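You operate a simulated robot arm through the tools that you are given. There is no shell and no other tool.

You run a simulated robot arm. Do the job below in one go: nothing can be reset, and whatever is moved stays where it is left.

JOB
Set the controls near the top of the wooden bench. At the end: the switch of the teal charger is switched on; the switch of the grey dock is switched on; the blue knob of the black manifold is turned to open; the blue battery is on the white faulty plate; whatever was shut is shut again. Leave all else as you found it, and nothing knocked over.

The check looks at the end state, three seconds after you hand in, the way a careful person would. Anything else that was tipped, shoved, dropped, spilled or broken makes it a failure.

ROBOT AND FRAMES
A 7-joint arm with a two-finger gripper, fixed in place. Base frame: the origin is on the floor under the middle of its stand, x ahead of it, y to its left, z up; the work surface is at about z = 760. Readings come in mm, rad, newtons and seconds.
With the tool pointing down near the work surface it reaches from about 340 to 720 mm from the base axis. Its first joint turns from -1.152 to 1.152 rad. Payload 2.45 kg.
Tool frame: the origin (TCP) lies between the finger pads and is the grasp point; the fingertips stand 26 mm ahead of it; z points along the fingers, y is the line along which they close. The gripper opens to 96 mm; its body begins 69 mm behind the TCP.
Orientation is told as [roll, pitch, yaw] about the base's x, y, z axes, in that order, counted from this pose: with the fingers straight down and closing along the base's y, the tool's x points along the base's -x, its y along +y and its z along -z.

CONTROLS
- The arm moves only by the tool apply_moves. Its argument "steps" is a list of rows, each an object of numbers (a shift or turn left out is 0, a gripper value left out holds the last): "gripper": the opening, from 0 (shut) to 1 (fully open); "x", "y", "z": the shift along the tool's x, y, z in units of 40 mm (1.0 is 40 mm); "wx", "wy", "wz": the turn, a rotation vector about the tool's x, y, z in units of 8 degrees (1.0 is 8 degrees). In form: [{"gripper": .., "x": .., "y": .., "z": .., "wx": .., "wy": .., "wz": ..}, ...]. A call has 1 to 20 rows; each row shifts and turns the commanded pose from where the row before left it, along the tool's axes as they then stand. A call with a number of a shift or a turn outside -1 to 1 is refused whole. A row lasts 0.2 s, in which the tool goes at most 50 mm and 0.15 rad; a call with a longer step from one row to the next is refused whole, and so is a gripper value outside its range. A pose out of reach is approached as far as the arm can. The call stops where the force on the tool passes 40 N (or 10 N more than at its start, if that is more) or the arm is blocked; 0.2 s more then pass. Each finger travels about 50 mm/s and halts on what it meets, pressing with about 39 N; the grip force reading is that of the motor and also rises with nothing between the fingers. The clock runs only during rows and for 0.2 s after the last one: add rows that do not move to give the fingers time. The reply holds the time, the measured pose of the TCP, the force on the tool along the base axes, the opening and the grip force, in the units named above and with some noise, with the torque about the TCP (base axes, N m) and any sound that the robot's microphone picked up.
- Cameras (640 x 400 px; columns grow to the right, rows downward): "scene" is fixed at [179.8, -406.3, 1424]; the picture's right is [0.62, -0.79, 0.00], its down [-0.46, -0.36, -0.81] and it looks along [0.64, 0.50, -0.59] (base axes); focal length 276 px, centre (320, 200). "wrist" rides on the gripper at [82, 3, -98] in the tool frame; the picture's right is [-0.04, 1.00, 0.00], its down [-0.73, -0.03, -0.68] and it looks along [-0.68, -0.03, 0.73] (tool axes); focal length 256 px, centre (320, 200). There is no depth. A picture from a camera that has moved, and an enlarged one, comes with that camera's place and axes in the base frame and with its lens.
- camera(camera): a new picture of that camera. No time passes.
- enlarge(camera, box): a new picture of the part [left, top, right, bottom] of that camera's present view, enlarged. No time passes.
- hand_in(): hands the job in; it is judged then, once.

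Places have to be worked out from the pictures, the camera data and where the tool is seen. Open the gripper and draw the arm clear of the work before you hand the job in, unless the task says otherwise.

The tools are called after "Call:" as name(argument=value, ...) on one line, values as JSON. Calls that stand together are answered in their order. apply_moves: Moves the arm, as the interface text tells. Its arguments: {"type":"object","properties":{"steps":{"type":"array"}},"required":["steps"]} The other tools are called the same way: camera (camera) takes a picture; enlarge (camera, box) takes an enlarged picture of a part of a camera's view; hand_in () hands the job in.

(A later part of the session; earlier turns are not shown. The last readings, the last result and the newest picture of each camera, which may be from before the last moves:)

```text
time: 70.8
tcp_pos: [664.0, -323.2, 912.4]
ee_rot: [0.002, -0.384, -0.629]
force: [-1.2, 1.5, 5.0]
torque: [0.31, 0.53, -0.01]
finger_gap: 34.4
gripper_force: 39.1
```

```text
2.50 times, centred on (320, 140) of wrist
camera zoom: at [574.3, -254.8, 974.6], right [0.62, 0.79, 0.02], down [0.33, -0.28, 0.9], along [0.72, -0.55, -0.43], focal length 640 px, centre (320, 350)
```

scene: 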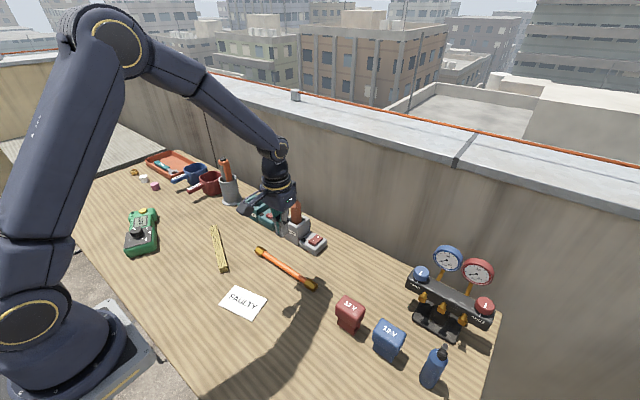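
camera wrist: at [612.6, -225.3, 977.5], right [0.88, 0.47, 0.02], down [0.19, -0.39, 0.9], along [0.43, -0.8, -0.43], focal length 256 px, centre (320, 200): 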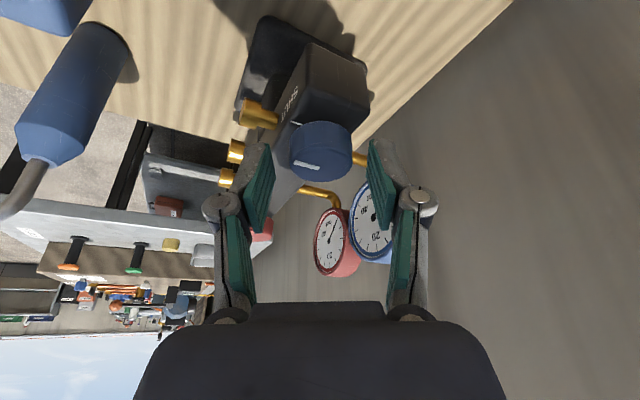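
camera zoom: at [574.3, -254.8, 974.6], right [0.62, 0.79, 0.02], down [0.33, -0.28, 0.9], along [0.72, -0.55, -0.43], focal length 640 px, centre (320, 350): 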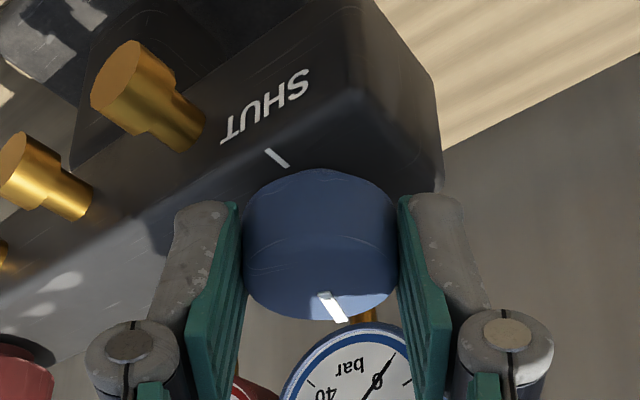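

160° and still free, with the manifold steady. I turn the last 20° to bring the pointer directly opposite SHUT, unless a stop appears first.

Call:
apply_moves(steps=[{"y": -0.03, "wx": -0.374, "wz": -0.928}, {"y": -0.03, "wx": -0.374, "wz": -0.928}, {"y": -0.015, "wx": -0.187, "wz": -0.464}, {"x": 0}])

Call:
enlarge(camera="scene", box=[390, 230, 510, 350])

Call:
enlarge(camera="wrist", box=[220, 60, 420, 220])

```text
time: 71.8
tcp_pos: [664.0, -326.3, 914.4]
ee_rot: [0.003, -0.386, -0.28]
force: [-0.9, -1.3, 6.2]
torque: [-0.26, -0.43, -0.16]
finger_gap: 33.9
gripper_force: 39.2
```

```text
3.33 times, centred on (450, 290) of scene
camera zoom: at [179.6, -406.3, 1424.0], right [0.62, -0.79, 0.0], down [-0.46, -0.36, -0.81], along [0.64, 0.5, -0.59], focal length 922 px, centre (-113, -100)
```

zoom: 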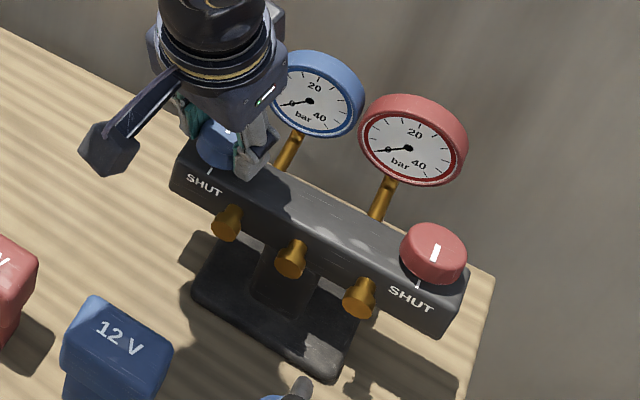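

```text
2.50 times, centred on (320, 140) of wrist
camera zoom: at [555.1, -292.1, 974.4], right [0.31, 0.95, 0.02], down [0.4, -0.15, 0.91], along [0.86, -0.28, -0.42], focal length 640 px, centre (320, 350)
```

zoom: 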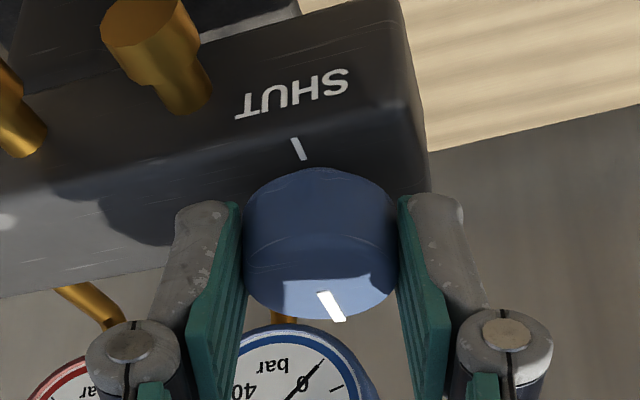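

The torque about the vertical is now -0.16 N m, which could be the stop. I test with just 2° more.

Call:
apply_moves(steps=[{"y": -0.008, "wx": -0.094, "wz": -0.232}, {"x": 0}])

```text
time: 72.4
tcp_pos: [662.6, -326.7, 913.9]
ee_rot: [0.001, -0.387, -0.245]
force: [-0.2, -0.7, 10.1]
torque: [0.04, 0.04, -0.39]
finger_gap: 34.1
gripper_force: 39.4
```

The torque jumped to -0.39 N m for 2°, so the end stop is at about 180° and the knob is fully open. I relieve those 2° and release.

Call:
apply_moves(steps=[{"y": 0.008, "wx": 0.094, "wz": 0.232}, {"x": 0}, {"gripper": 0.55}, {"x": 0}, {"x": 0}])

Call:
enlarge(camera="scene", box=[390, 230, 510, 350])

Call:
enlarge(camera="wrist", box=[220, 60, 420, 220])

```text
time: 73.6
tcp_pos: [662.7, -326.8, 914.0]
ee_rot: [0.001, -0.384, -0.281]
force: [0.4, -0.2, -0.2]
torque: [-0.01, -0.02, 0.02]
finger_gap: 52.6
gripper_force: 0.0
```

```text
3.33 times, centred on (450, 290) of scene
camera zoom: at [179.8, -406.3, 1424.0], right [0.62, -0.79, 0.0], down [-0.46, -0.36, -0.81], along [0.64, 0.5, -0.59], focal length 922 px, centre (-113, -100)
```

zoom: 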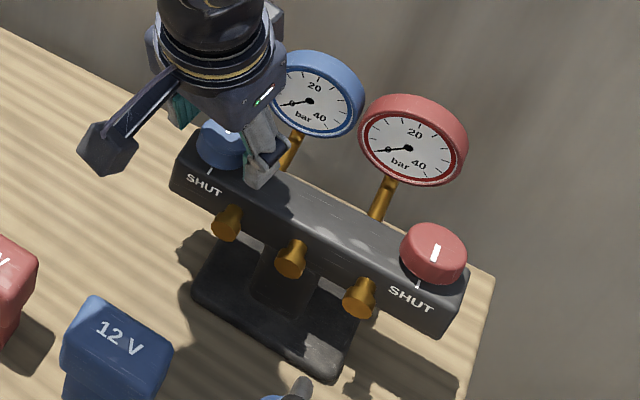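

```text
2.50 times, centred on (320, 140) of wrist
camera zoom: at [554.8, -291.3, 974.5], right [0.31, 0.95, 0.02], down [0.4, -0.15, 0.9], along [0.86, -0.28, -0.43], focal length 640 px, centre (320, 350)
```

zoom: 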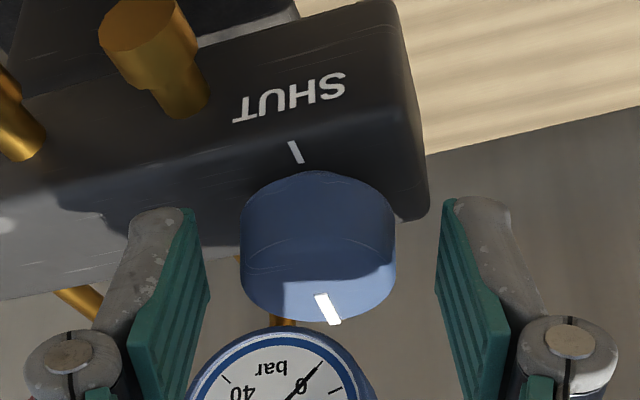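

The manifold sits in place, with the knob pointer opposite SHUT. I lift straight up, retract, and return to tool-down with yaw 0.

Call:
apply_moves(steps=[{"x": -0.15, "z": -0.37}, {"x": -0.3, "z": -0.74}, {"x": -0.3, "z": -0.74}, {"x": -0.3, "z": -0.74}, {"x": 0.7, "z": -0.28}, {"x": 0.7, "z": -0.28}, {"x": 0.7, "z": -0.28}, {"x": 0.7, "z": -0.28}, {"wy": 0.92}, {"wy": 0.92}, {"wy": 0.91}, {"wz": -0.67}, {"wz": -0.67}, {"wz": -0.67}, {"x": 0}])

Call:
camera(camera="wrist")

Call:
camera(camera="scene")

```text
time: 76.8
tcp_pos: [545.9, -293.7, 1024.4]
ee_rot: [0.001, 0.0, 0.001]
force: [0.0, -0.8, 0.1]
torque: [-0.02, -0.01, 0.04]
finger_gap: 52.8
gripper_force: 0.0
```

```text
taken
camera wrist: at [464.1, -289.9, 1123.3], right [0.04, 1.0, 0.0], down [0.73, -0.03, 0.68], along [0.68, -0.03, -0.73], focal length 256 px, centre (320, 200)
```

wrist: 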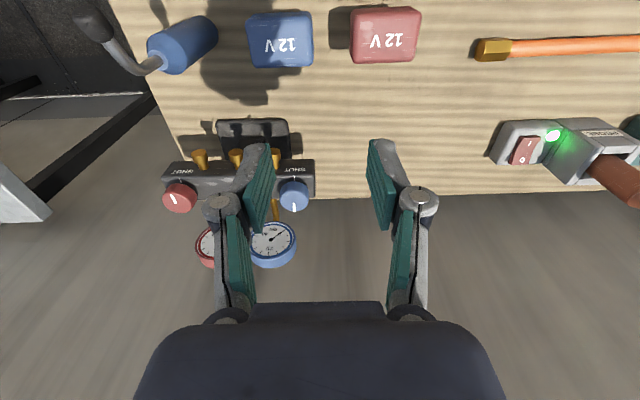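

```text
taken
```

scene: 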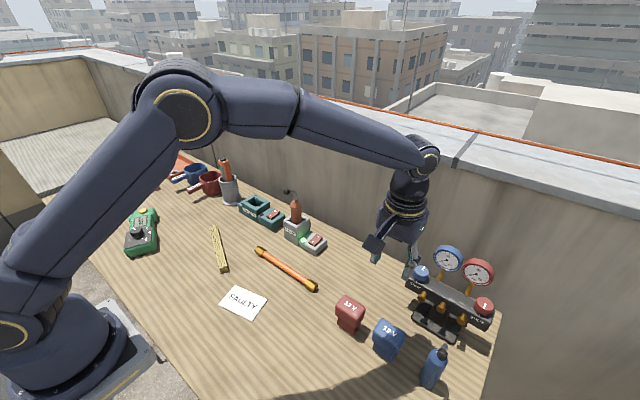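

Now the blue battery. I enlarge it from here to measure its head, orientation and clearances to the red battery and the bottle.

Call:
enlarge(camera="wrist", box=[120, 0, 440, 120])

Call:
enlarge(camera="scene", box=[320, 285, 460, 395])

Call:
enlarge(camera="scene", box=[210, 275, 280, 325])

```text
2.00 times, centred on (280, 60) of wrist
camera zoom: at [464.1, -289.9, 1123.3], right [0.04, 1.0, 0.0], down [0.73, -0.03, 0.68], along [0.68, -0.03, -0.73], focal length 512 px, centre (400, 480)
```

zoom: 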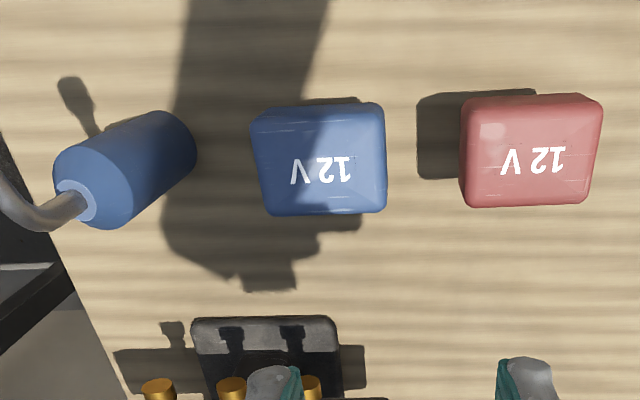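

```text
3.64 times, centred on (390, 340) of scene
camera zoom: at [179.8, -406.3, 1424.0], right [0.62, -0.79, 0.0], down [-0.46, -0.36, -0.81], along [0.64, 0.5, -0.59], focal length 1005 px, centre (66, -309)
```

zoom: 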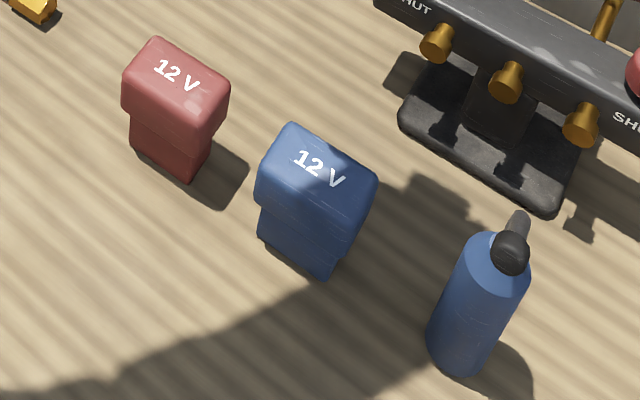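

```text
8.00 times, centred on (245, 300) of scene
camera zoom: at [179.8, -406.3, 1424.0], right [0.62, -0.79, 0.0], down [-0.46, -0.36, -0.81], along [0.64, 0.5, -0.59], focal length 2212 px, centre (920, -600)
```

zoom: 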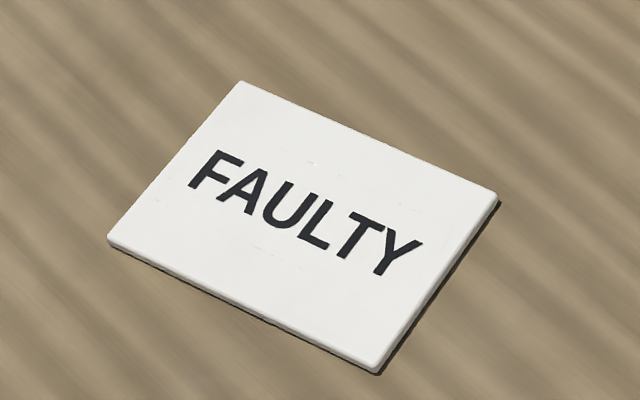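

The head is about 60 mm in y and 40 mm in x, centred near (522, -330) with its top at z≈838. Only about 35 mm is free on either side in y, so I'll grip along x with yaw -90°, which puts the camera high over the red battery. I turn and open at safe height and move above it.

Call:
apply_moves(steps=[{"wz": 0.94, "gripper": 0.75}, {"wz": 0.94}, {"wz": 0.94}, {"wz": 0.94}, {"wz": 0.94}, {"wz": 0.94}, {"wz": 0.94}, {"wz": 0.94}, {"wz": 0.94}, {"wz": 0.94}, {"wz": 0.94}, {"wz": 0.91}, {"x": -0.9, "y": -0.58}, {"x": 0}])

Call:
camera(camera="wrist")

Call:
enlarge(camera="scene", box=[320, 200, 460, 395])

```text
time: 79.8
tcp_pos: [524.0, -329.0, 1025.0]
ee_rot: [-0.001, 0.003, -1.57]
force: [0.3, 0.6, -0.1]
torque: [-0.01, 0.03, -0.01]
finger_gap: 72.1
gripper_force: 0.1
```

```text
taken
camera wrist: at [526.7, -248.3, 1123.8], right [1.0, -0.04, 0.0], down [-0.03, -0.73, 0.68], along [-0.03, -0.68, -0.74], focal length 256 px, centre (320, 200)
```

wrist: 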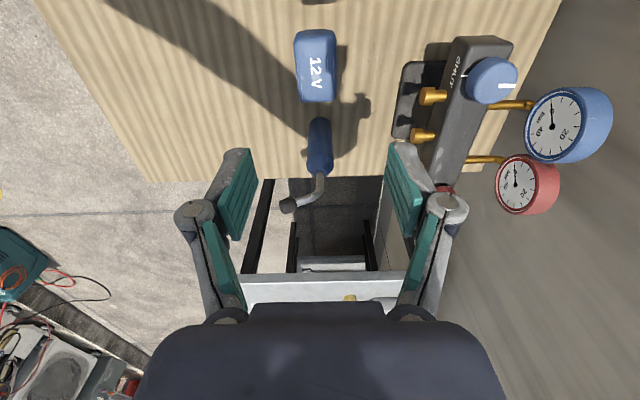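

```text
2.05 times, centred on (390, 298) of scene
camera zoom: at [179.8, -406.3, 1424.0], right [0.62, -0.79, 0.0], down [-0.46, -0.36, -0.81], along [0.64, 0.5, -0.59], focal length 567 px, centre (176, 0)
```

zoom: 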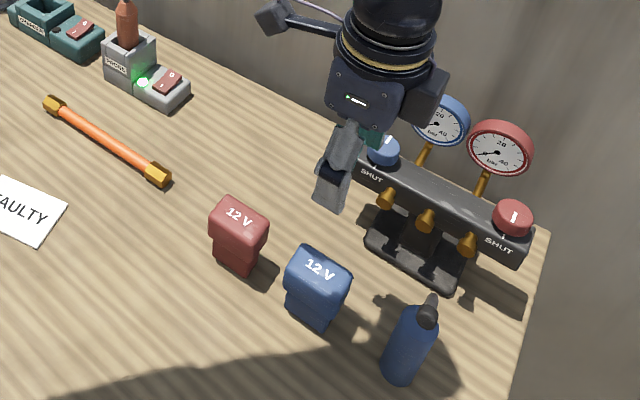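

Call:
enlarge(camera="wrist", box=[250, 0, 400, 210])

```text
1.90 times, centred on (325, 105) of wrist
camera zoom: at [526.7, -248.3, 1123.8], right [1.0, -0.04, 0.0], down [-0.03, -0.73, 0.68], along [-0.03, -0.68, -0.74], focal length 488 px, centre (310, 381)
```

zoom: 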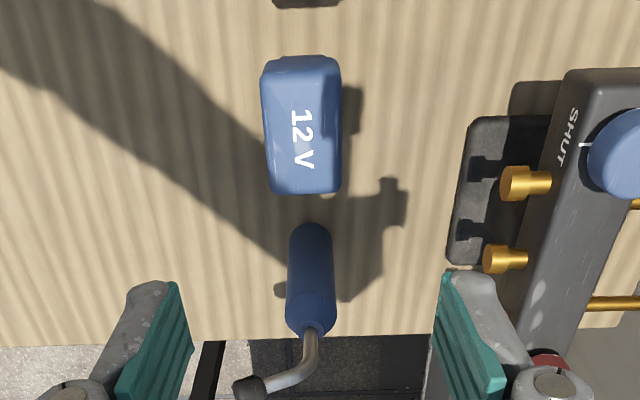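

The battery head is centred near (520, -332) and 41 mm wide in x. I centre on it and descend to just above, then check.

Call:
apply_moves(steps=[{"x": -0.08, "y": -0.1, "z": 0.6}, {"z": 1.0}, {"z": 1.0}, {"z": 0.9}, {"x": 0}])

Call:
camera(camera="wrist")

Call:
enlarge(camera="scene", box=[320, 250, 460, 395])

```text
time: 81.0
tcp_pos: [519.2, -332.1, 884.4]
ee_rot: [0.001, 0.002, -1.569]
force: [-0.9, -0.2, -0.8]
torque: [0.02, 0.02, 0.01]
finger_gap: 72.0
gripper_force: 0.1
```

```text
taken
camera wrist: at [522.2, -250.3, 983.9], right [1.0, -0.04, 0.0], down [-0.03, -0.73, 0.68], along [-0.03, -0.68, -0.74], focal length 256 px, centre (320, 200)
```

wrist: 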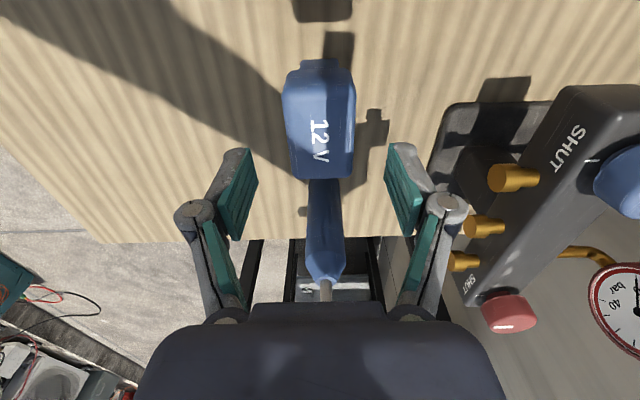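

```text
2.76 times, centred on (390, 322) of scene
camera zoom: at [179.8, -406.3, 1424.0], right [0.62, -0.79, 0.0], down [-0.46, -0.36, -0.81], along [0.64, 0.5, -0.59], focal length 763 px, centre (127, -138)
```

zoom: 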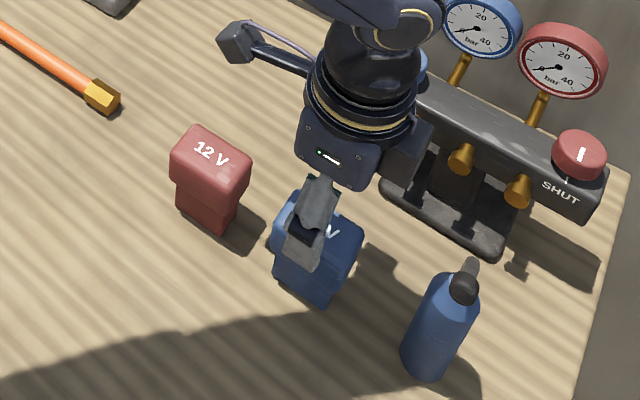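

Centred in x, and I take 2 mm more in y. I descend to TCP z≈822 and close on the battery head.

Call:
apply_moves(steps=[{"x": -0.05, "z": 0.5}, {"z": 0.5}, {"z": 0.35}, {"z": 0.2}, {"x": 0}, {"gripper": 0.5}, {"gripper": 0.38}, {"x": 0}, {"x": 0}])

Call:
camera(camera="wrist")

Call:
enlarge(camera="scene", box=[320, 250, 460, 395])

```text
time: 83.0
tcp_pos: [519.0, -334.1, 822.4]
ee_rot: [0.001, 0.001, -1.57]
force: [1.0, -0.1, 0.4]
torque: [-0.07, -0.02, 0.05]
finger_gap: 40.8
gripper_force: 39.1
```

```text
taken
camera wrist: at [522.1, -251.9, 921.0], right [1.0, -0.04, 0.0], down [-0.03, -0.73, 0.68], along [-0.03, -0.68, -0.74], focal length 256 px, centre (320, 200)
```

wrist: 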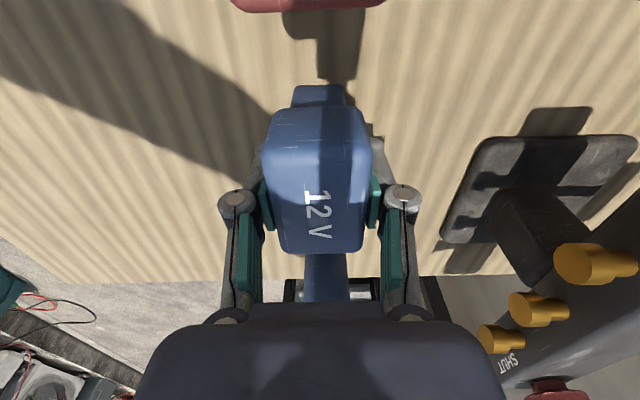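

```text
2.76 times, centred on (390, 322) of scene
camera zoom: at [179.8, -406.3, 1424.0], right [0.62, -0.79, 0.0], down [-0.46, -0.36, -0.81], along [0.64, 0.5, -0.59], focal length 763 px, centre (127, -138)
```

zoom: 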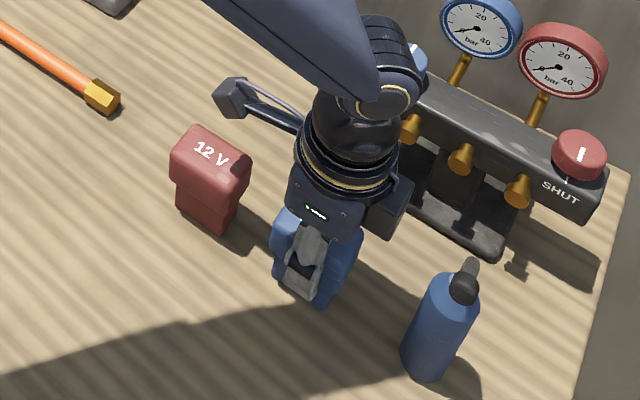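

The grip is firm at 40.8 mm with TCP z = 822.4. I lift straight up and check that the battery comes along.

Call:
apply_moves(steps=[{"z": -0.2}, {"z": -0.5}, {"z": -0.9}, {"z": -0.9}, {"z": -0.9}, {"z": -0.8}, {"x": 0}])

Call:
camera(camera="scene")

Call:
camera(camera="wrist")

```text
time: 84.6
tcp_pos: [521.4, -333.2, 991.0]
ee_rot: [-0.001, 0.001, -1.57]
force: [-0.4, -0.3, -3.4]
torque: [0.0, 0.01, 0.03]
finger_gap: 41.0
gripper_force: 38.8
```

```text
taken
```

scene: 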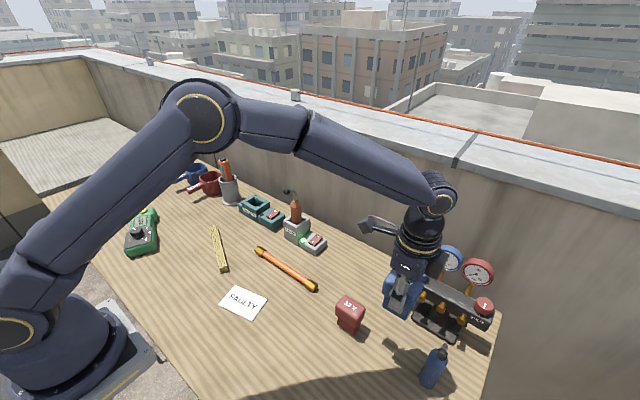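

```text
taken
camera wrist: at [524.0, -252.0, 1089.5], right [1.0, -0.04, 0.0], down [-0.03, -0.73, 0.68], along [-0.03, -0.68, -0.74], focal length 256 px, centre (320, 200)
```

wrist: 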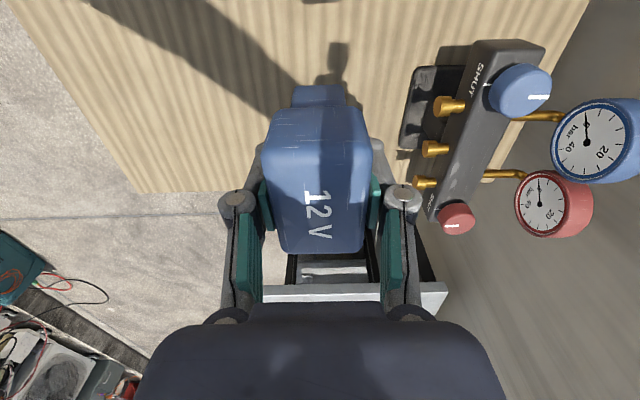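

The battery is lifted upright, about 0.35 kg. I carry it at this height to above the white plate near (402, 30), then yaw by +13° to match the plate.

Call:
apply_moves(steps=[{"x": 0.5, "y": -0.16}, {"x": 0.91, "y": -0.298}, {"x": 0.91, "y": -0.298}, {"x": 0.91, "y": -0.298}, {"x": 0.91, "y": -0.298}, {"x": 0.91, "y": -0.298}, {"x": 0.91, "y": -0.298}, {"x": 0.91, "y": -0.298}, {"x": 0.91, "y": -0.298}, {"x": 0.91, "y": -0.298}, {"x": 0.39, "y": -0.13}, {"wz": -0.82}, {"wz": -0.82}, {"x": 0}])

Call:
camera(camera="scene")

Call:
camera(camera="wrist")

```text
time: 87.6
tcp_pos: [402.7, 29.1, 991.5]
ee_rot: [0.002, 0.003, -1.339]
force: [0.7, -0.3, -0.5]
torque: [-0.01, 0.01, 0.04]
finger_gap: 36.4
gripper_force: 0.1
```

```text
taken
```

scene: 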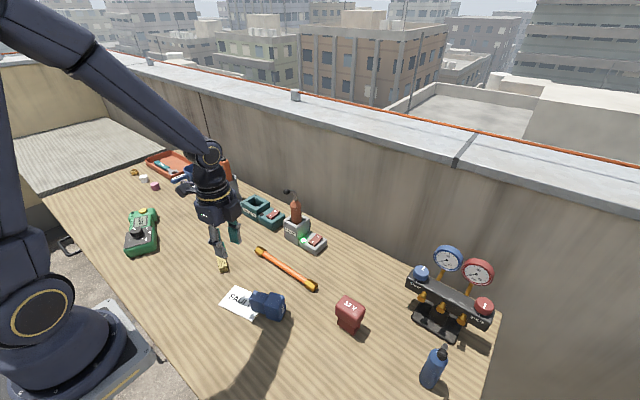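

```text
taken
camera wrist: at [385.7, 109.4, 1090.1], right [0.98, 0.19, 0.0], down [0.14, -0.72, 0.68], along [0.13, -0.67, -0.74], focal length 256 px, centre (320, 200)
```

wrist: 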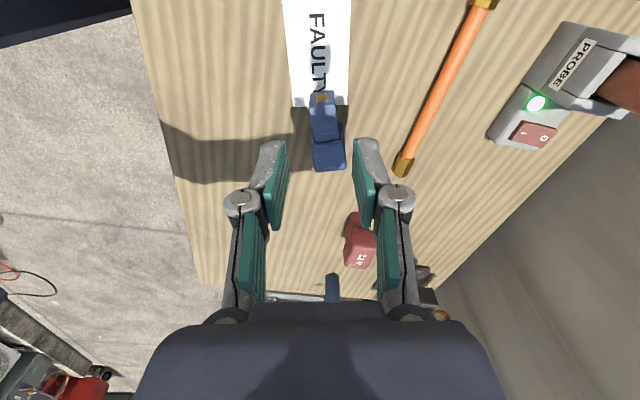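

The battery slipped out of the fingers on the way and lies by the plate. I look closely at how it lies and whether anything else was disturbed.

Call:
enlarge(camera="scene", box=[200, 260, 320, 340])

Call:
enlarge(camera="wrist", box=[260, 0, 420, 190])

Call:
enlarge(camera="scene", box=[100, 130, 340, 340])

```text
5.00 times, centred on (260, 300) of scene
camera zoom: at [179.8, -406.3, 1424.0], right [0.62, -0.79, 0.0], down [-0.46, -0.36, -0.81], along [0.64, 0.5, -0.59], focal length 1382 px, centre (620, -300)
```

zoom: 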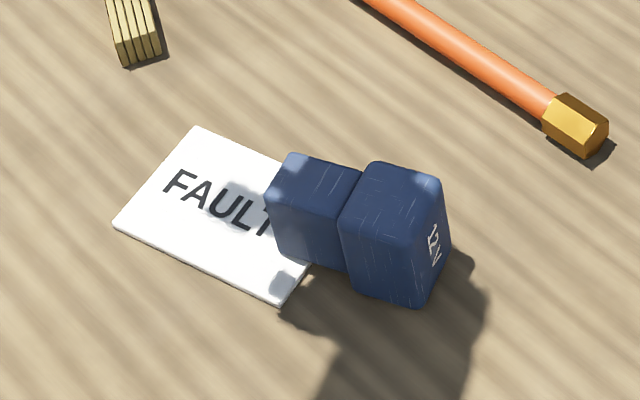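

```text
2.11 times, centred on (340, 95) of wrist
camera zoom: at [385.7, 109.4, 1090.1], right [0.98, 0.19, 0.0], down [0.14, -0.72, 0.68], along [0.13, -0.67, -0.74], focal length 539 px, centre (278, 421)
```

zoom: 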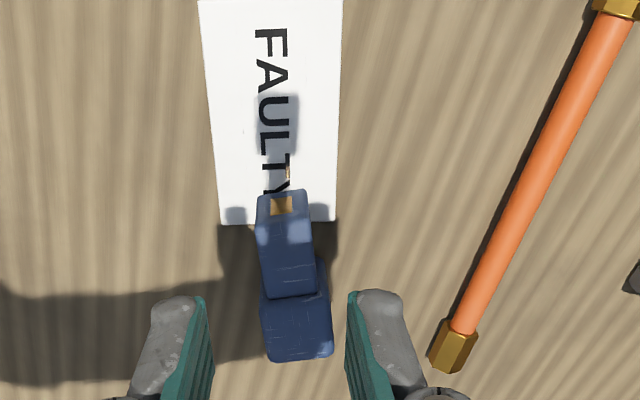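

```text
1.90 times, centred on (220, 235) of scene
camera zoom: at [179.8, -406.3, 1424.0], right [0.62, -0.79, 0.0], down [-0.46, -0.36, -0.81], along [0.64, 0.5, -0.59], focal length 527 px, centre (510, 133)
```

zoom: 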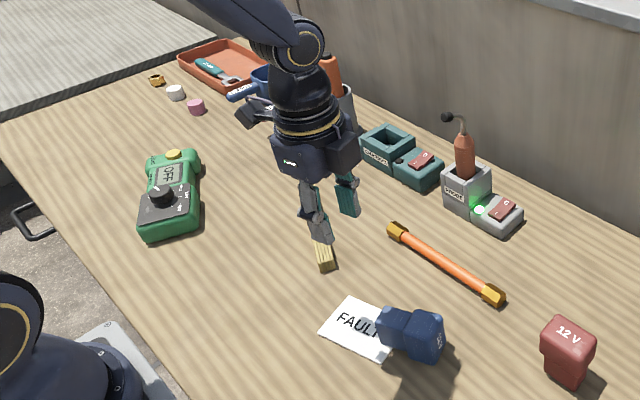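

I let half a second pass to see that the battery is at rest, and look again.

Call:
apply_moves(steps=[{"gripper": 0.6}, {"x": 0}, {"x": 0}])

Call:
enlarge(camera="scene", box=[200, 260, 320, 340])

Call:
enlarge(camera="wrist", box=[260, 0, 420, 190])

```text
time: 88.4
tcp_pos: [401.4, 28.3, 991.1]
ee_rot: [0.003, 0.0, -1.343]
force: [-0.1, -0.1, 0.1]
torque: [0.01, -0.04, -0.01]
finger_gap: 57.6
gripper_force: 0.0
```

```text
5.00 times, centred on (260, 300) of scene
camera zoom: at [179.8, -406.3, 1424.0], right [0.62, -0.79, 0.0], down [-0.46, -0.36, -0.81], along [0.64, 0.5, -0.59], focal length 1382 px, centre (620, -300)
```

zoom: 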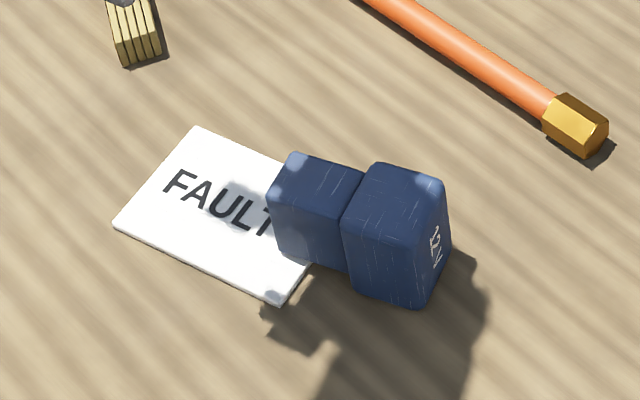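

```text
2.11 times, centred on (340, 95) of wrist
camera zoom: at [385.9, 109.3, 1090.1], right [0.98, 0.19, 0.0], down [0.14, -0.72, 0.68], along [0.13, -0.67, -0.74], focal length 539 px, centre (278, 421)
```

zoom: 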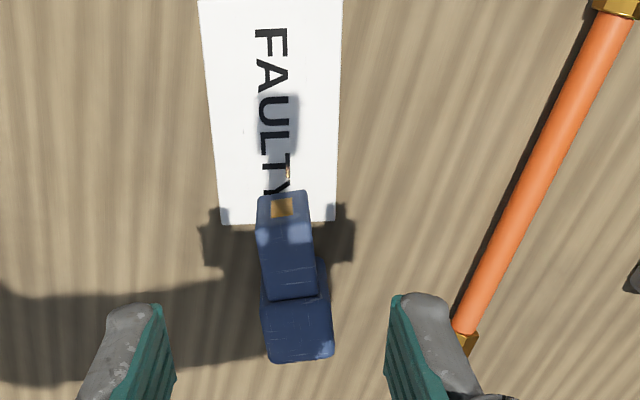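

At rest: the battery lies on its narrow side, with its head towards -y on the bench and its stem towards +y over the plate's edge. The plate, pipe and ruler are unmoved. I enlarge to measure its pose for a re-grasp.

Call:
enlarge(camera="wrist", box=[290, 70, 370, 180])

Call:
enlarge(camera="scene", box=[235, 275, 305, 330])

```text
3.64 times, centred on (330, 125) of wrist
camera zoom: at [385.9, 109.3, 1090.1], right [0.98, 0.19, 0.0], down [0.14, -0.72, 0.68], along [0.13, -0.67, -0.74], focal length 931 px, centre (284, 473)
```

zoom: 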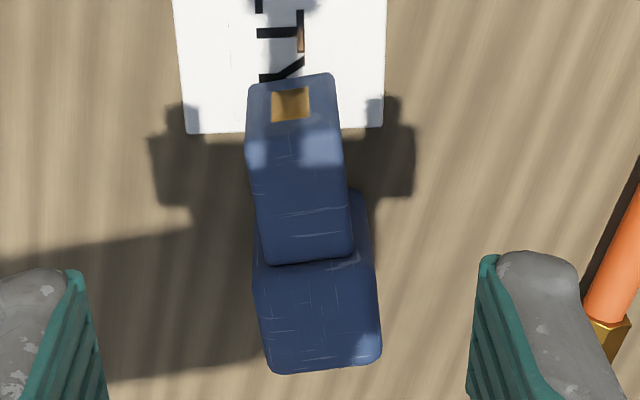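

```text
7.27 times, centred on (270, 302) of scene
camera zoom: at [179.8, -406.3, 1424.0], right [0.62, -0.79, 0.0], down [-0.46, -0.36, -0.81], along [0.64, 0.5, -0.59], focal length 2010 px, centre (684, -546)
```

zoom: 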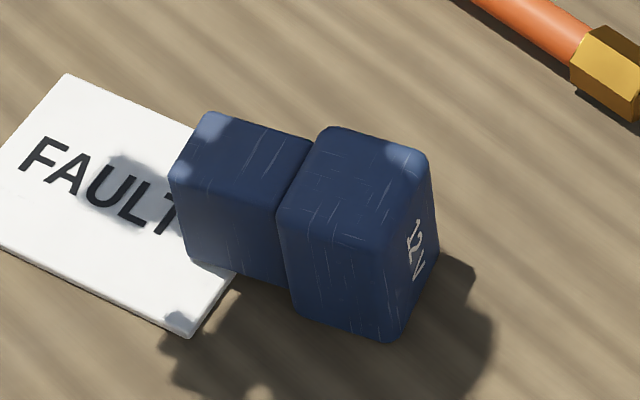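

The battery's head is centred near (430, -65), its axis is yawed about 16°, and it is 41 mm wide horizontally. I'll grip the head with the fingers leaned 45° towards the stem, then swing the hand through 90° so the battery stands upright. First I yaw 4° and lean +45° up here.

Call:
apply_moves(steps=[{"wz": -0.5, "gripper": 0.7}, {"wy": 0.94}, {"wy": 0.94}, {"wy": 0.94}, {"wy": 0.94}, {"wy": 0.94}, {"wy": 0.92}, {"x": 0}])

```text
time: 90.2
tcp_pos: [400.2, 28.8, 991.9]
ee_rot: [0.003, 0.787, -1.271]
force: [0.5, 0.8, 1.0]
torque: [-0.01, 0.03, 0.0]
finger_gap: 67.1
gripper_force: 0.0
```

No reach problems. I move to hover about 100 mm above the battery head with this lean and look.

Call:
apply_moves(steps=[{"x": -0.886, "y": 0.008, "z": 0.014}, {"x": -0.886, "y": 0.008, "z": 0.014}, {"x": -0.886, "y": 0.008, "z": 0.014}, {"x": -0.886, "y": 0.008, "z": 0.014}, {"x": 0}])

Call:
camera(camera="wrist")

Call:
enlarge(camera="scene", box=[200, 200, 360, 340])

```text
time: 91.4
tcp_pos: [432.6, -64.9, 889.5]
ee_rot: [0.001, 0.786, -1.27]
force: [0.2, -0.1, 0.4]
torque: [0.01, 0.0, 0.0]
finger_gap: 67.4
gripper_force: 0.1
```

```text
taken
camera wrist: at [437.7, -75.3, 1017.1], right [0.96, 0.27, -0.03], down [0.27, -0.96, -0.04], along [-0.04, 0.03, -1.0], focal length 256 px, centre (320, 200)
```

wrist: 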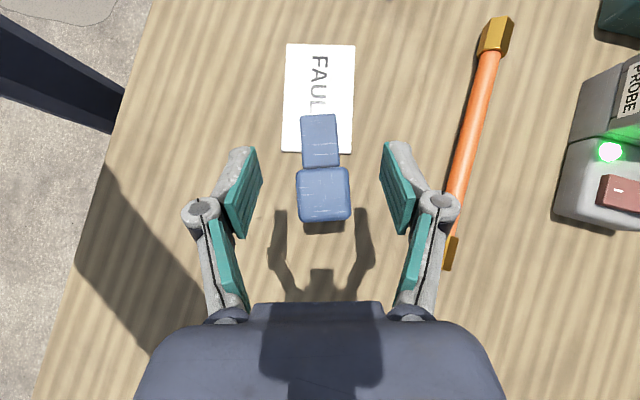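

```text
2.86 times, centred on (280, 270) of scene
camera zoom: at [179.8, -406.3, 1424.0], right [0.62, -0.79, 0.0], down [-0.46, -0.36, -0.81], along [0.64, 0.5, -0.59], focal length 790 px, centre (434, 0)
```

zoom: 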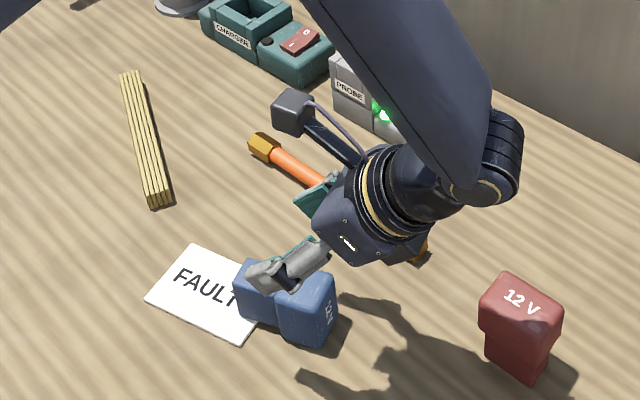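

The top view shows the head centred exactly under my grasp point, with the axis 2.3° off. I correct the yaw, descend vertically with the fingers straddling the head, and check.

Call:
apply_moves(steps=[{"wx": 0.2, "wz": -0.2}, {"x": -0.407, "z": 0.406}, {"x": -0.407, "z": 0.406}, {"x": -0.407, "z": 0.406}, {"x": -0.2, "z": 0.2}, {"x": 0}])

Call:
camera(camera="wrist")

Call:
enlarge(camera="scene", box=[220, 240, 340, 340])

```text
time: 92.8
tcp_pos: [432.6, -66.0, 809.3]
ee_rot: [0.001, 0.786, -1.23]
force: [0.2, 0.9, -0.9]
torque: [0.01, 0.02, 0.0]
finger_gap: 67.0
gripper_force: 0.0
```

```text
taken
camera wrist: at [438.4, -74.6, 936.7], right [0.95, 0.3, -0.03], down [0.3, -0.95, -0.04], along [-0.04, 0.03, -1.0], focal length 256 px, centre (320, 200)
```

wrist: 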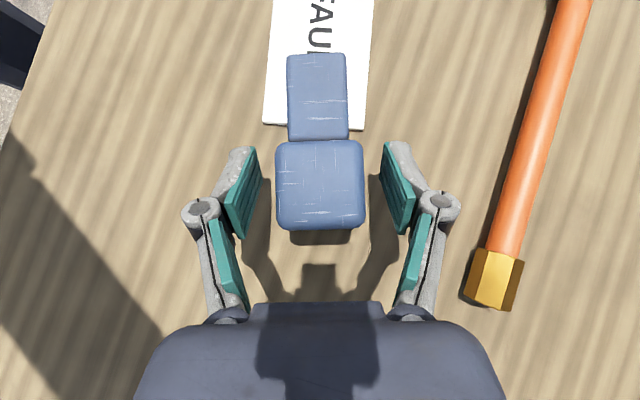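

```text
4.00 times, centred on (280, 290) of scene
camera zoom: at [179.8, -406.3, 1424.0], right [0.62, -0.79, 0.0], down [-0.46, -0.36, -0.81], along [0.64, 0.5, -0.59], focal length 1106 px, centre (480, -160)
```

zoom: 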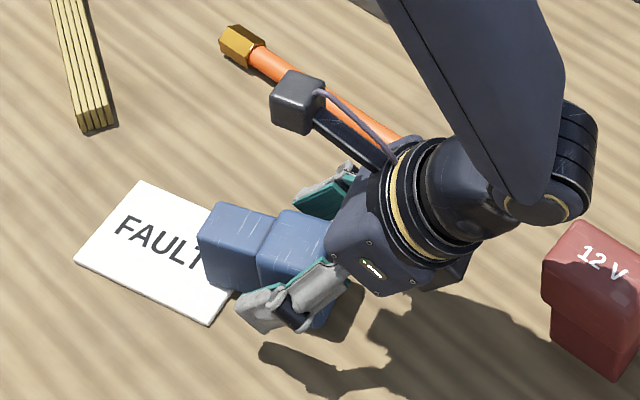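

Alignment is good. I lower the last 12 mm and close fully on the head.

Call:
apply_moves(steps=[{"x": -0.106, "z": 0.106}, {"x": -0.106, "z": 0.106}, {"x": 0}, {"gripper": 0.45}, {"gripper": 0.2}, {"gripper": 0.0}, {"x": 0}])

Call:
camera(camera="wrist")

```text
time: 94.4
tcp_pos: [431.7, -65.0, 797.5]
ee_rot: [0.002, 0.785, -1.231]
force: [1.0, 0.0, -0.1]
torque: [0.04, -0.09, -0.06]
finger_gap: 41.4
gripper_force: 38.8
```

```text
taken
camera wrist: at [437.8, -74.7, 925.0], right [0.95, 0.3, -0.03], down [0.3, -0.95, -0.04], along [-0.04, 0.03, -1.0], focal length 256 px, centre (320, 200)
```

wrist: 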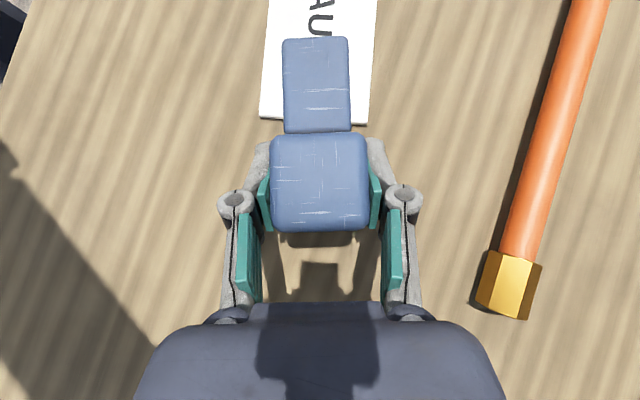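

Firm grip, gap 41.4. I lift it gently 53 mm straight up.

Call:
apply_moves(steps=[{"x": 0.1, "z": -0.1}, {"x": 0.19, "z": -0.187}, {"x": 0.21, "z": -0.21}, {"x": 0.21, "z": -0.21}, {"x": 0.21, "z": -0.21}, {"x": 0}])

Call:
camera(camera="wrist")

Call:
enlarge(camera="scene", box=[220, 220, 340, 340])

```text
time: 95.8
tcp_pos: [430.8, -64.6, 849.6]
ee_rot: [0.002, 0.785, -1.234]
force: [0.5, 0.2, -3.2]
torque: [-0.05, -0.02, 0.0]
finger_gap: 41.4
gripper_force: 38.8
```

```text
taken
camera wrist: at [438.2, -74.0, 976.8], right [0.95, 0.3, -0.03], down [0.3, -0.95, -0.04], along [-0.04, 0.03, -1.0], focal length 256 px, centre (320, 200)
```

wrist: 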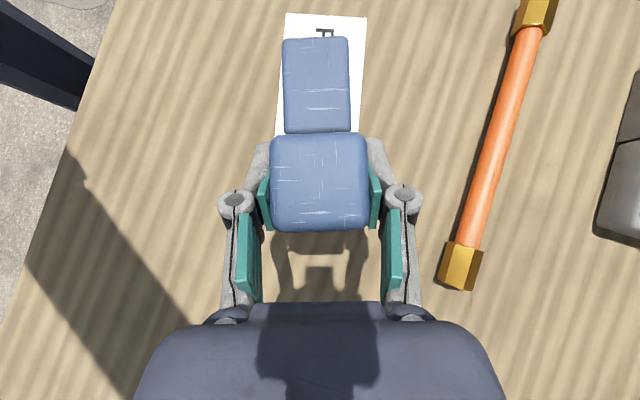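

```text
3.33 times, centred on (280, 280) of scene
camera zoom: at [179.8, -406.3, 1424.0], right [0.62, -0.79, 0.0], down [-0.46, -0.36, -0.81], along [0.64, 0.5, -0.59], focal length 922 px, centre (453, -67)
```

zoom: 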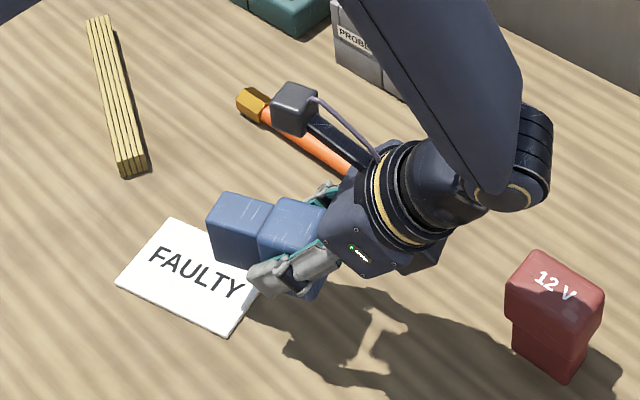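

It holds rigidly. I rotate the first 45°, hand becoming vertical and the battery at 45°, slowly and in place.

Call:
apply_moves(steps=[{"wy": -0.8}, {"wy": -0.8}, {"wy": -0.8}, {"wy": -0.8}, {"wy": -0.8}, {"wy": -0.8}, {"wy": -0.8}, {"x": 0}])

Call:
camera(camera="wrist")

Call:
enlarge(camera="scene", box=[220, 220, 340, 340])

```text
time: 97.6
tcp_pos: [431.5, -64.1, 848.4]
ee_rot: [0.002, 0.003, -1.234]
force: [-0.4, 0.0, -2.2]
torque: [-0.02, 0.02, 0.03]
finger_gap: 41.4
gripper_force: 38.5
```

```text
taken
camera wrist: at [407.0, 13.3, 947.9], right [0.96, 0.29, 0.0], down [0.21, -0.7, 0.68], along [0.2, -0.65, -0.74], focal length 256 px, centre (320, 200)
```

wrist: 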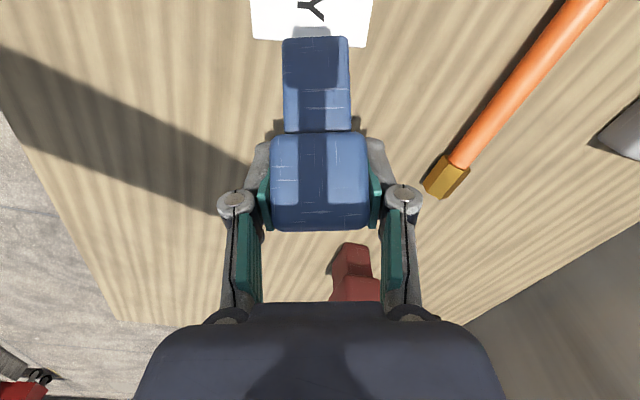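

```text
3.33 times, centred on (280, 280) of scene
camera zoom: at [179.8, -406.3, 1424.0], right [0.62, -0.79, 0.0], down [-0.46, -0.36, -0.81], along [0.64, 0.5, -0.59], focal length 922 px, centre (453, -67)
```

zoom: 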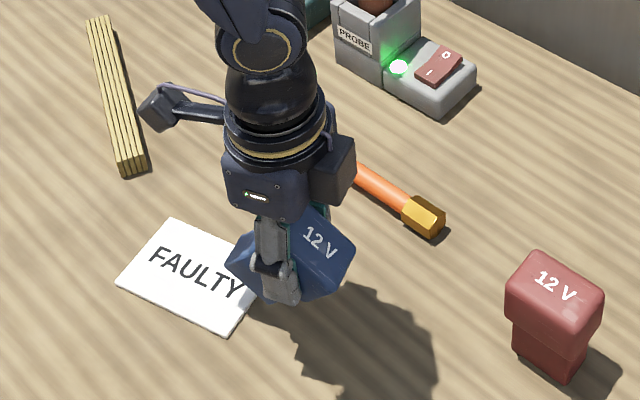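

Halfway and rigid. I rotate the remaining 45°, so the battery becomes upright.

Call:
apply_moves(steps=[{"wy": -0.8}, {"wy": -0.8}, {"wy": -0.8}, {"wy": -0.8}, {"wy": -0.8}, {"wy": -0.8}, {"wy": -0.83}, {"x": 0}])

Call:
camera(camera="wrist")

Call:
enlarge(camera="scene", box=[200, 220, 340, 340])

```text
time: 99.4
tcp_pos: [430.4, -63.8, 847.9]
ee_rot: [0.004, -0.782, -1.234]
force: [-0.4, -0.3, -3.4]
torque: [0.02, 0.04, 0.03]
finger_gap: 41.7
gripper_force: 38.8
```

```text
taken
camera wrist: at [391.5, 57.2, 861.3], right [0.95, 0.3, 0.03], down [-0.02, -0.05, 1.0], along [0.31, -0.95, -0.04], focal length 256 px, centre (320, 200)
```

wrist: 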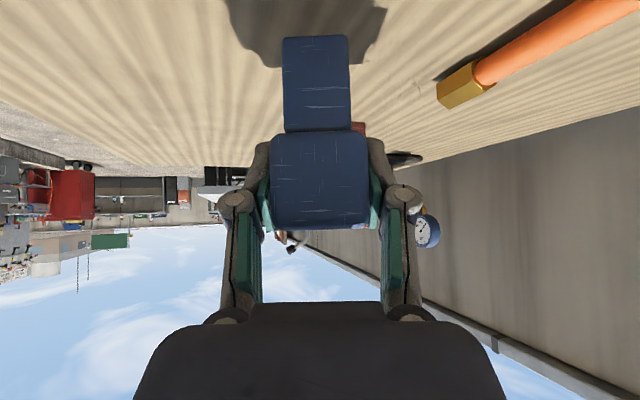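

```text
3.33 times, centred on (270, 280) of scene
camera zoom: at [179.8, -406.3, 1424.0], right [0.62, -0.79, 0.0], down [-0.46, -0.36, -0.81], along [0.64, 0.5, -0.59], focal length 922 px, centre (487, -67)
```

zoom: 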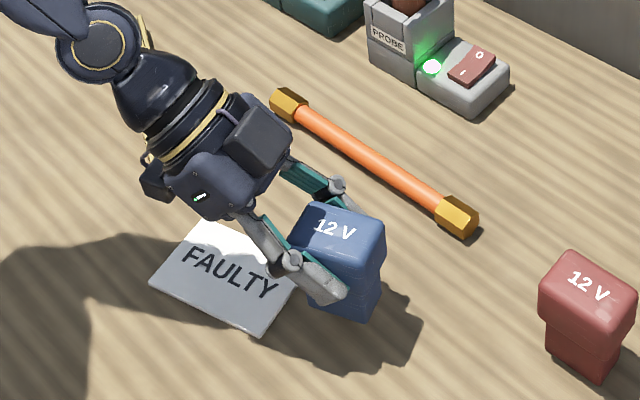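

The battery is upright and still firmly held. I slide it over the plate centre at this height, with the bottom about 20 mm above the plate.

Call:
apply_moves(steps=[{"x": 0.15, "y": 0.004, "z": -0.15}, {"x": 0.3, "y": 0.008, "z": -0.298}, {"x": 0.32, "y": 0.01, "z": -0.318}, {"x": 0.32, "y": 0.01, "z": -0.318}, {"x": 0.32, "y": 0.01, "z": -0.318}, {"x": 0.26, "y": 0.008, "z": -0.258}, {"x": 0.15, "z": -0.149}, {"x": 0}])

Call:
camera(camera="scene")

Call:
enlarge(camera="scene", box=[190, 230, 310, 340])

Call:
camera(camera="wrist")

```text
time: 101.2
tcp_pos: [400.8, 6.4, 847.0]
ee_rot: [0.003, -0.781, -1.235]
force: [1.1, -0.1, -2.2]
torque: [0.02, 0.03, 0.01]
finger_gap: 41.4
gripper_force: 38.9
out of reach, approached as far as the arm can: row 2, 3, 4
```

```text
taken
```

scene: 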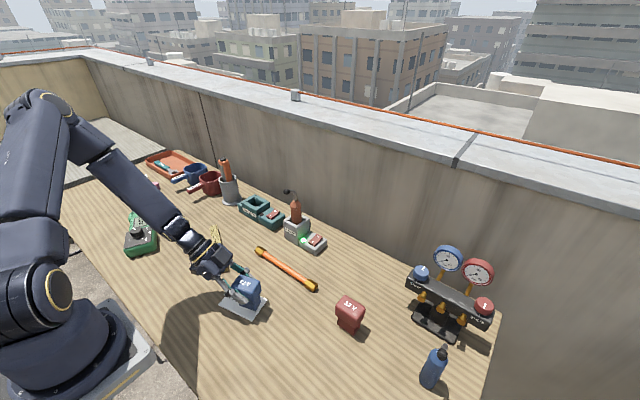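

```text
3.64 times, centred on (250, 285) of scene
camera zoom: at [179.8, -406.3, 1424.0], right [0.62, -0.79, 0.0], down [-0.46, -0.36, -0.81], along [0.64, 0.5, -0.59], focal length 1005 px, centre (574, -109)
```

zoom: 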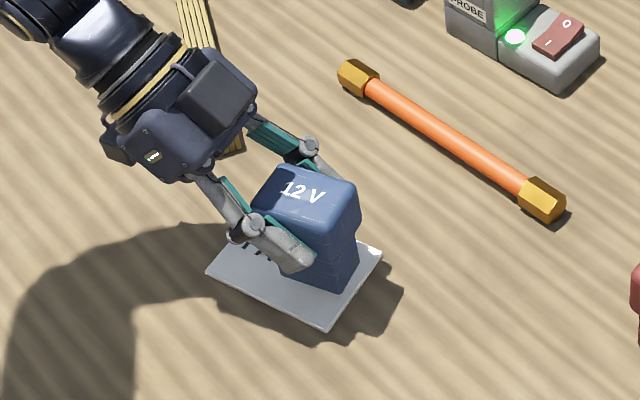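

```text
taken
camera wrist: at [360.9, 127.1, 858.6], right [0.95, 0.3, 0.03], down [-0.02, -0.05, 1.0], along [0.31, -0.95, -0.04], focal length 256 px, centre (320, 200)
```

wrist: 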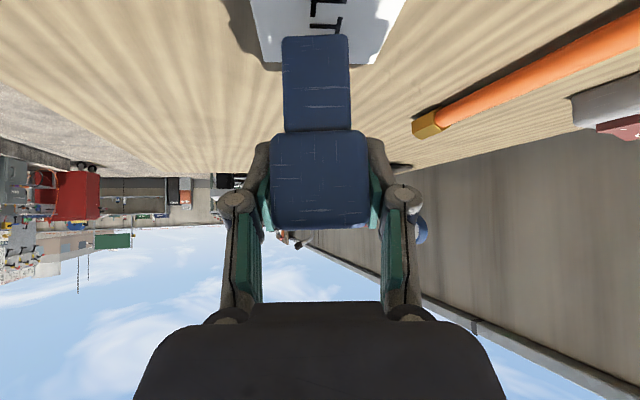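

Some rows hit a reach limit, so the battery is about 27 mm short of the plate centre, though upright and over the plate. I try to move the remaining distance in small steps.

Call:
apply_moves(steps=[{"x": 0.1, "y": 0.04, "z": -0.1}, {"x": 0.12, "y": 0.04, "z": -0.12}, {"x": 0.12, "y": 0.04, "z": -0.12}, {"x": 0.12, "y": 0.04, "z": -0.12}, {"x": 0}])

Call:
enlarge(camera="scene", box=[190, 230, 310, 340])

Call:
camera(camera="wrist")

```text
time: 102.4
tcp_pos: [398.1, 33.1, 847.0]
ee_rot: [0.001, -0.781, -1.234]
force: [-0.8, 0.0, -1.9]
torque: [0.03, 0.01, 0.0]
finger_gap: 41.5
gripper_force: 39.0
```

```text
3.64 times, centred on (250, 285) of scene
camera zoom: at [179.8, -406.3, 1424.0], right [0.62, -0.79, 0.0], down [-0.46, -0.36, -0.81], along [0.64, 0.5, -0.59], focal length 1005 px, centre (574, -109)
```

zoom: 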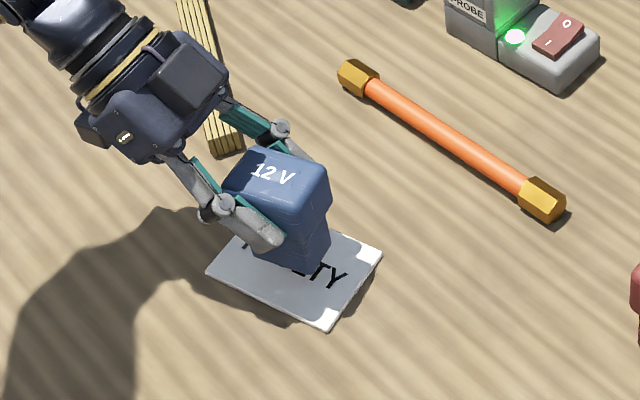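

```text
taken
camera wrist: at [358.1, 154.3, 859.6], right [0.95, 0.3, 0.03], down [-0.01, -0.05, 1.0], along [0.31, -0.95, -0.04], focal length 256 px, centre (320, 200)
```

wrist: 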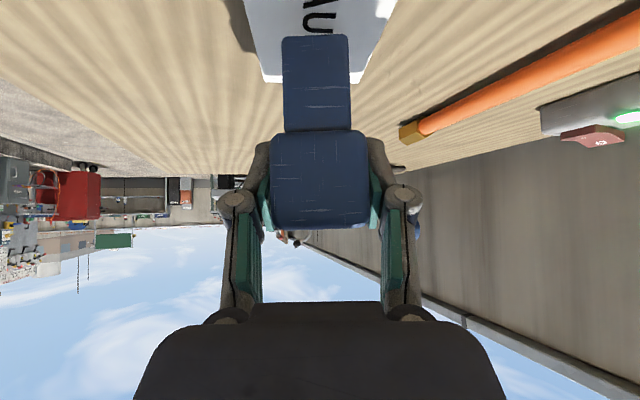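

Reached (398, 33). Now I lower: 12 mm first, then 2 mm steps, watching for the weight to come off.

Call:
apply_moves(steps=[{"x": 0.1, "z": 0.101}, {"x": 0.11, "z": 0.112}, {"x": 0.035, "z": 0.0355}, {"x": 0.035, "z": 0.0355}, {"x": 0}])

Call:
enlarge(camera="scene", box=[190, 230, 310, 340])

```text
time: 103.6
tcp_pos: [397.8, 32.0, 831.6]
ee_rot: [0.0, -0.781, -1.234]
force: [-0.1, 0.1, -1.4]
torque: [-0.02, -0.05, -0.01]
finger_gap: 41.6
gripper_force: 38.8
```

```text
3.64 times, centred on (250, 285) of scene
camera zoom: at [179.8, -406.3, 1424.0], right [0.62, -0.79, 0.0], down [-0.46, -0.36, -0.81], along [0.64, 0.5, -0.59], focal length 1005 px, centre (574, -109)
```

zoom: 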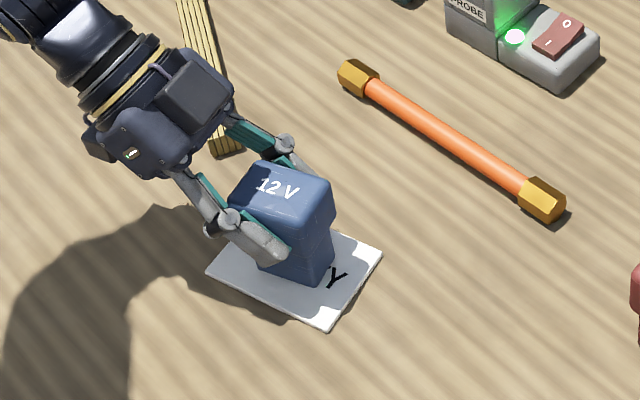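

Call:
apply_moves(steps=[{"x": 0.0264, "z": 0.0266}, {"x": 0.0264, "z": 0.0266}, {"x": 0}])

Call:
enlarge(camera="scene", box=[220, 270, 280, 325])

```text
time: 104.4
tcp_pos: [399.6, 31.6, 829.8]
ee_rot: [0.004, -0.786, -1.237]
force: [-1.3, 1.5, 28.1]
torque: [-0.55, -0.19, -0.02]
finger_gap: 41.7
gripper_force: 39.2
```

```text
7.27 times, centred on (250, 298) of scene
camera zoom: at [179.4, -406.3, 1424.0], right [0.62, -0.79, 0.0], down [-0.46, -0.36, -0.81], along [0.64, 0.5, -0.59], focal length 2010 px, centre (829, -509)
```

zoom: 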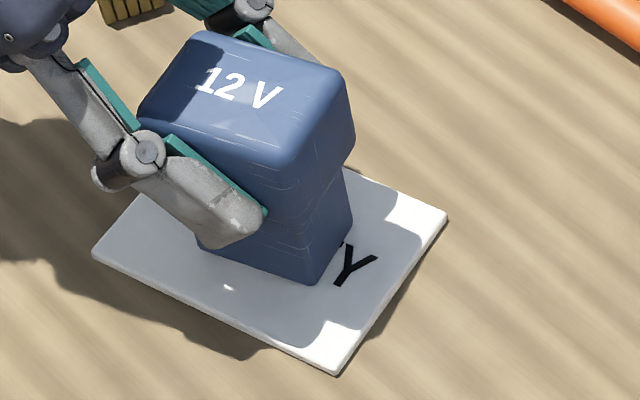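

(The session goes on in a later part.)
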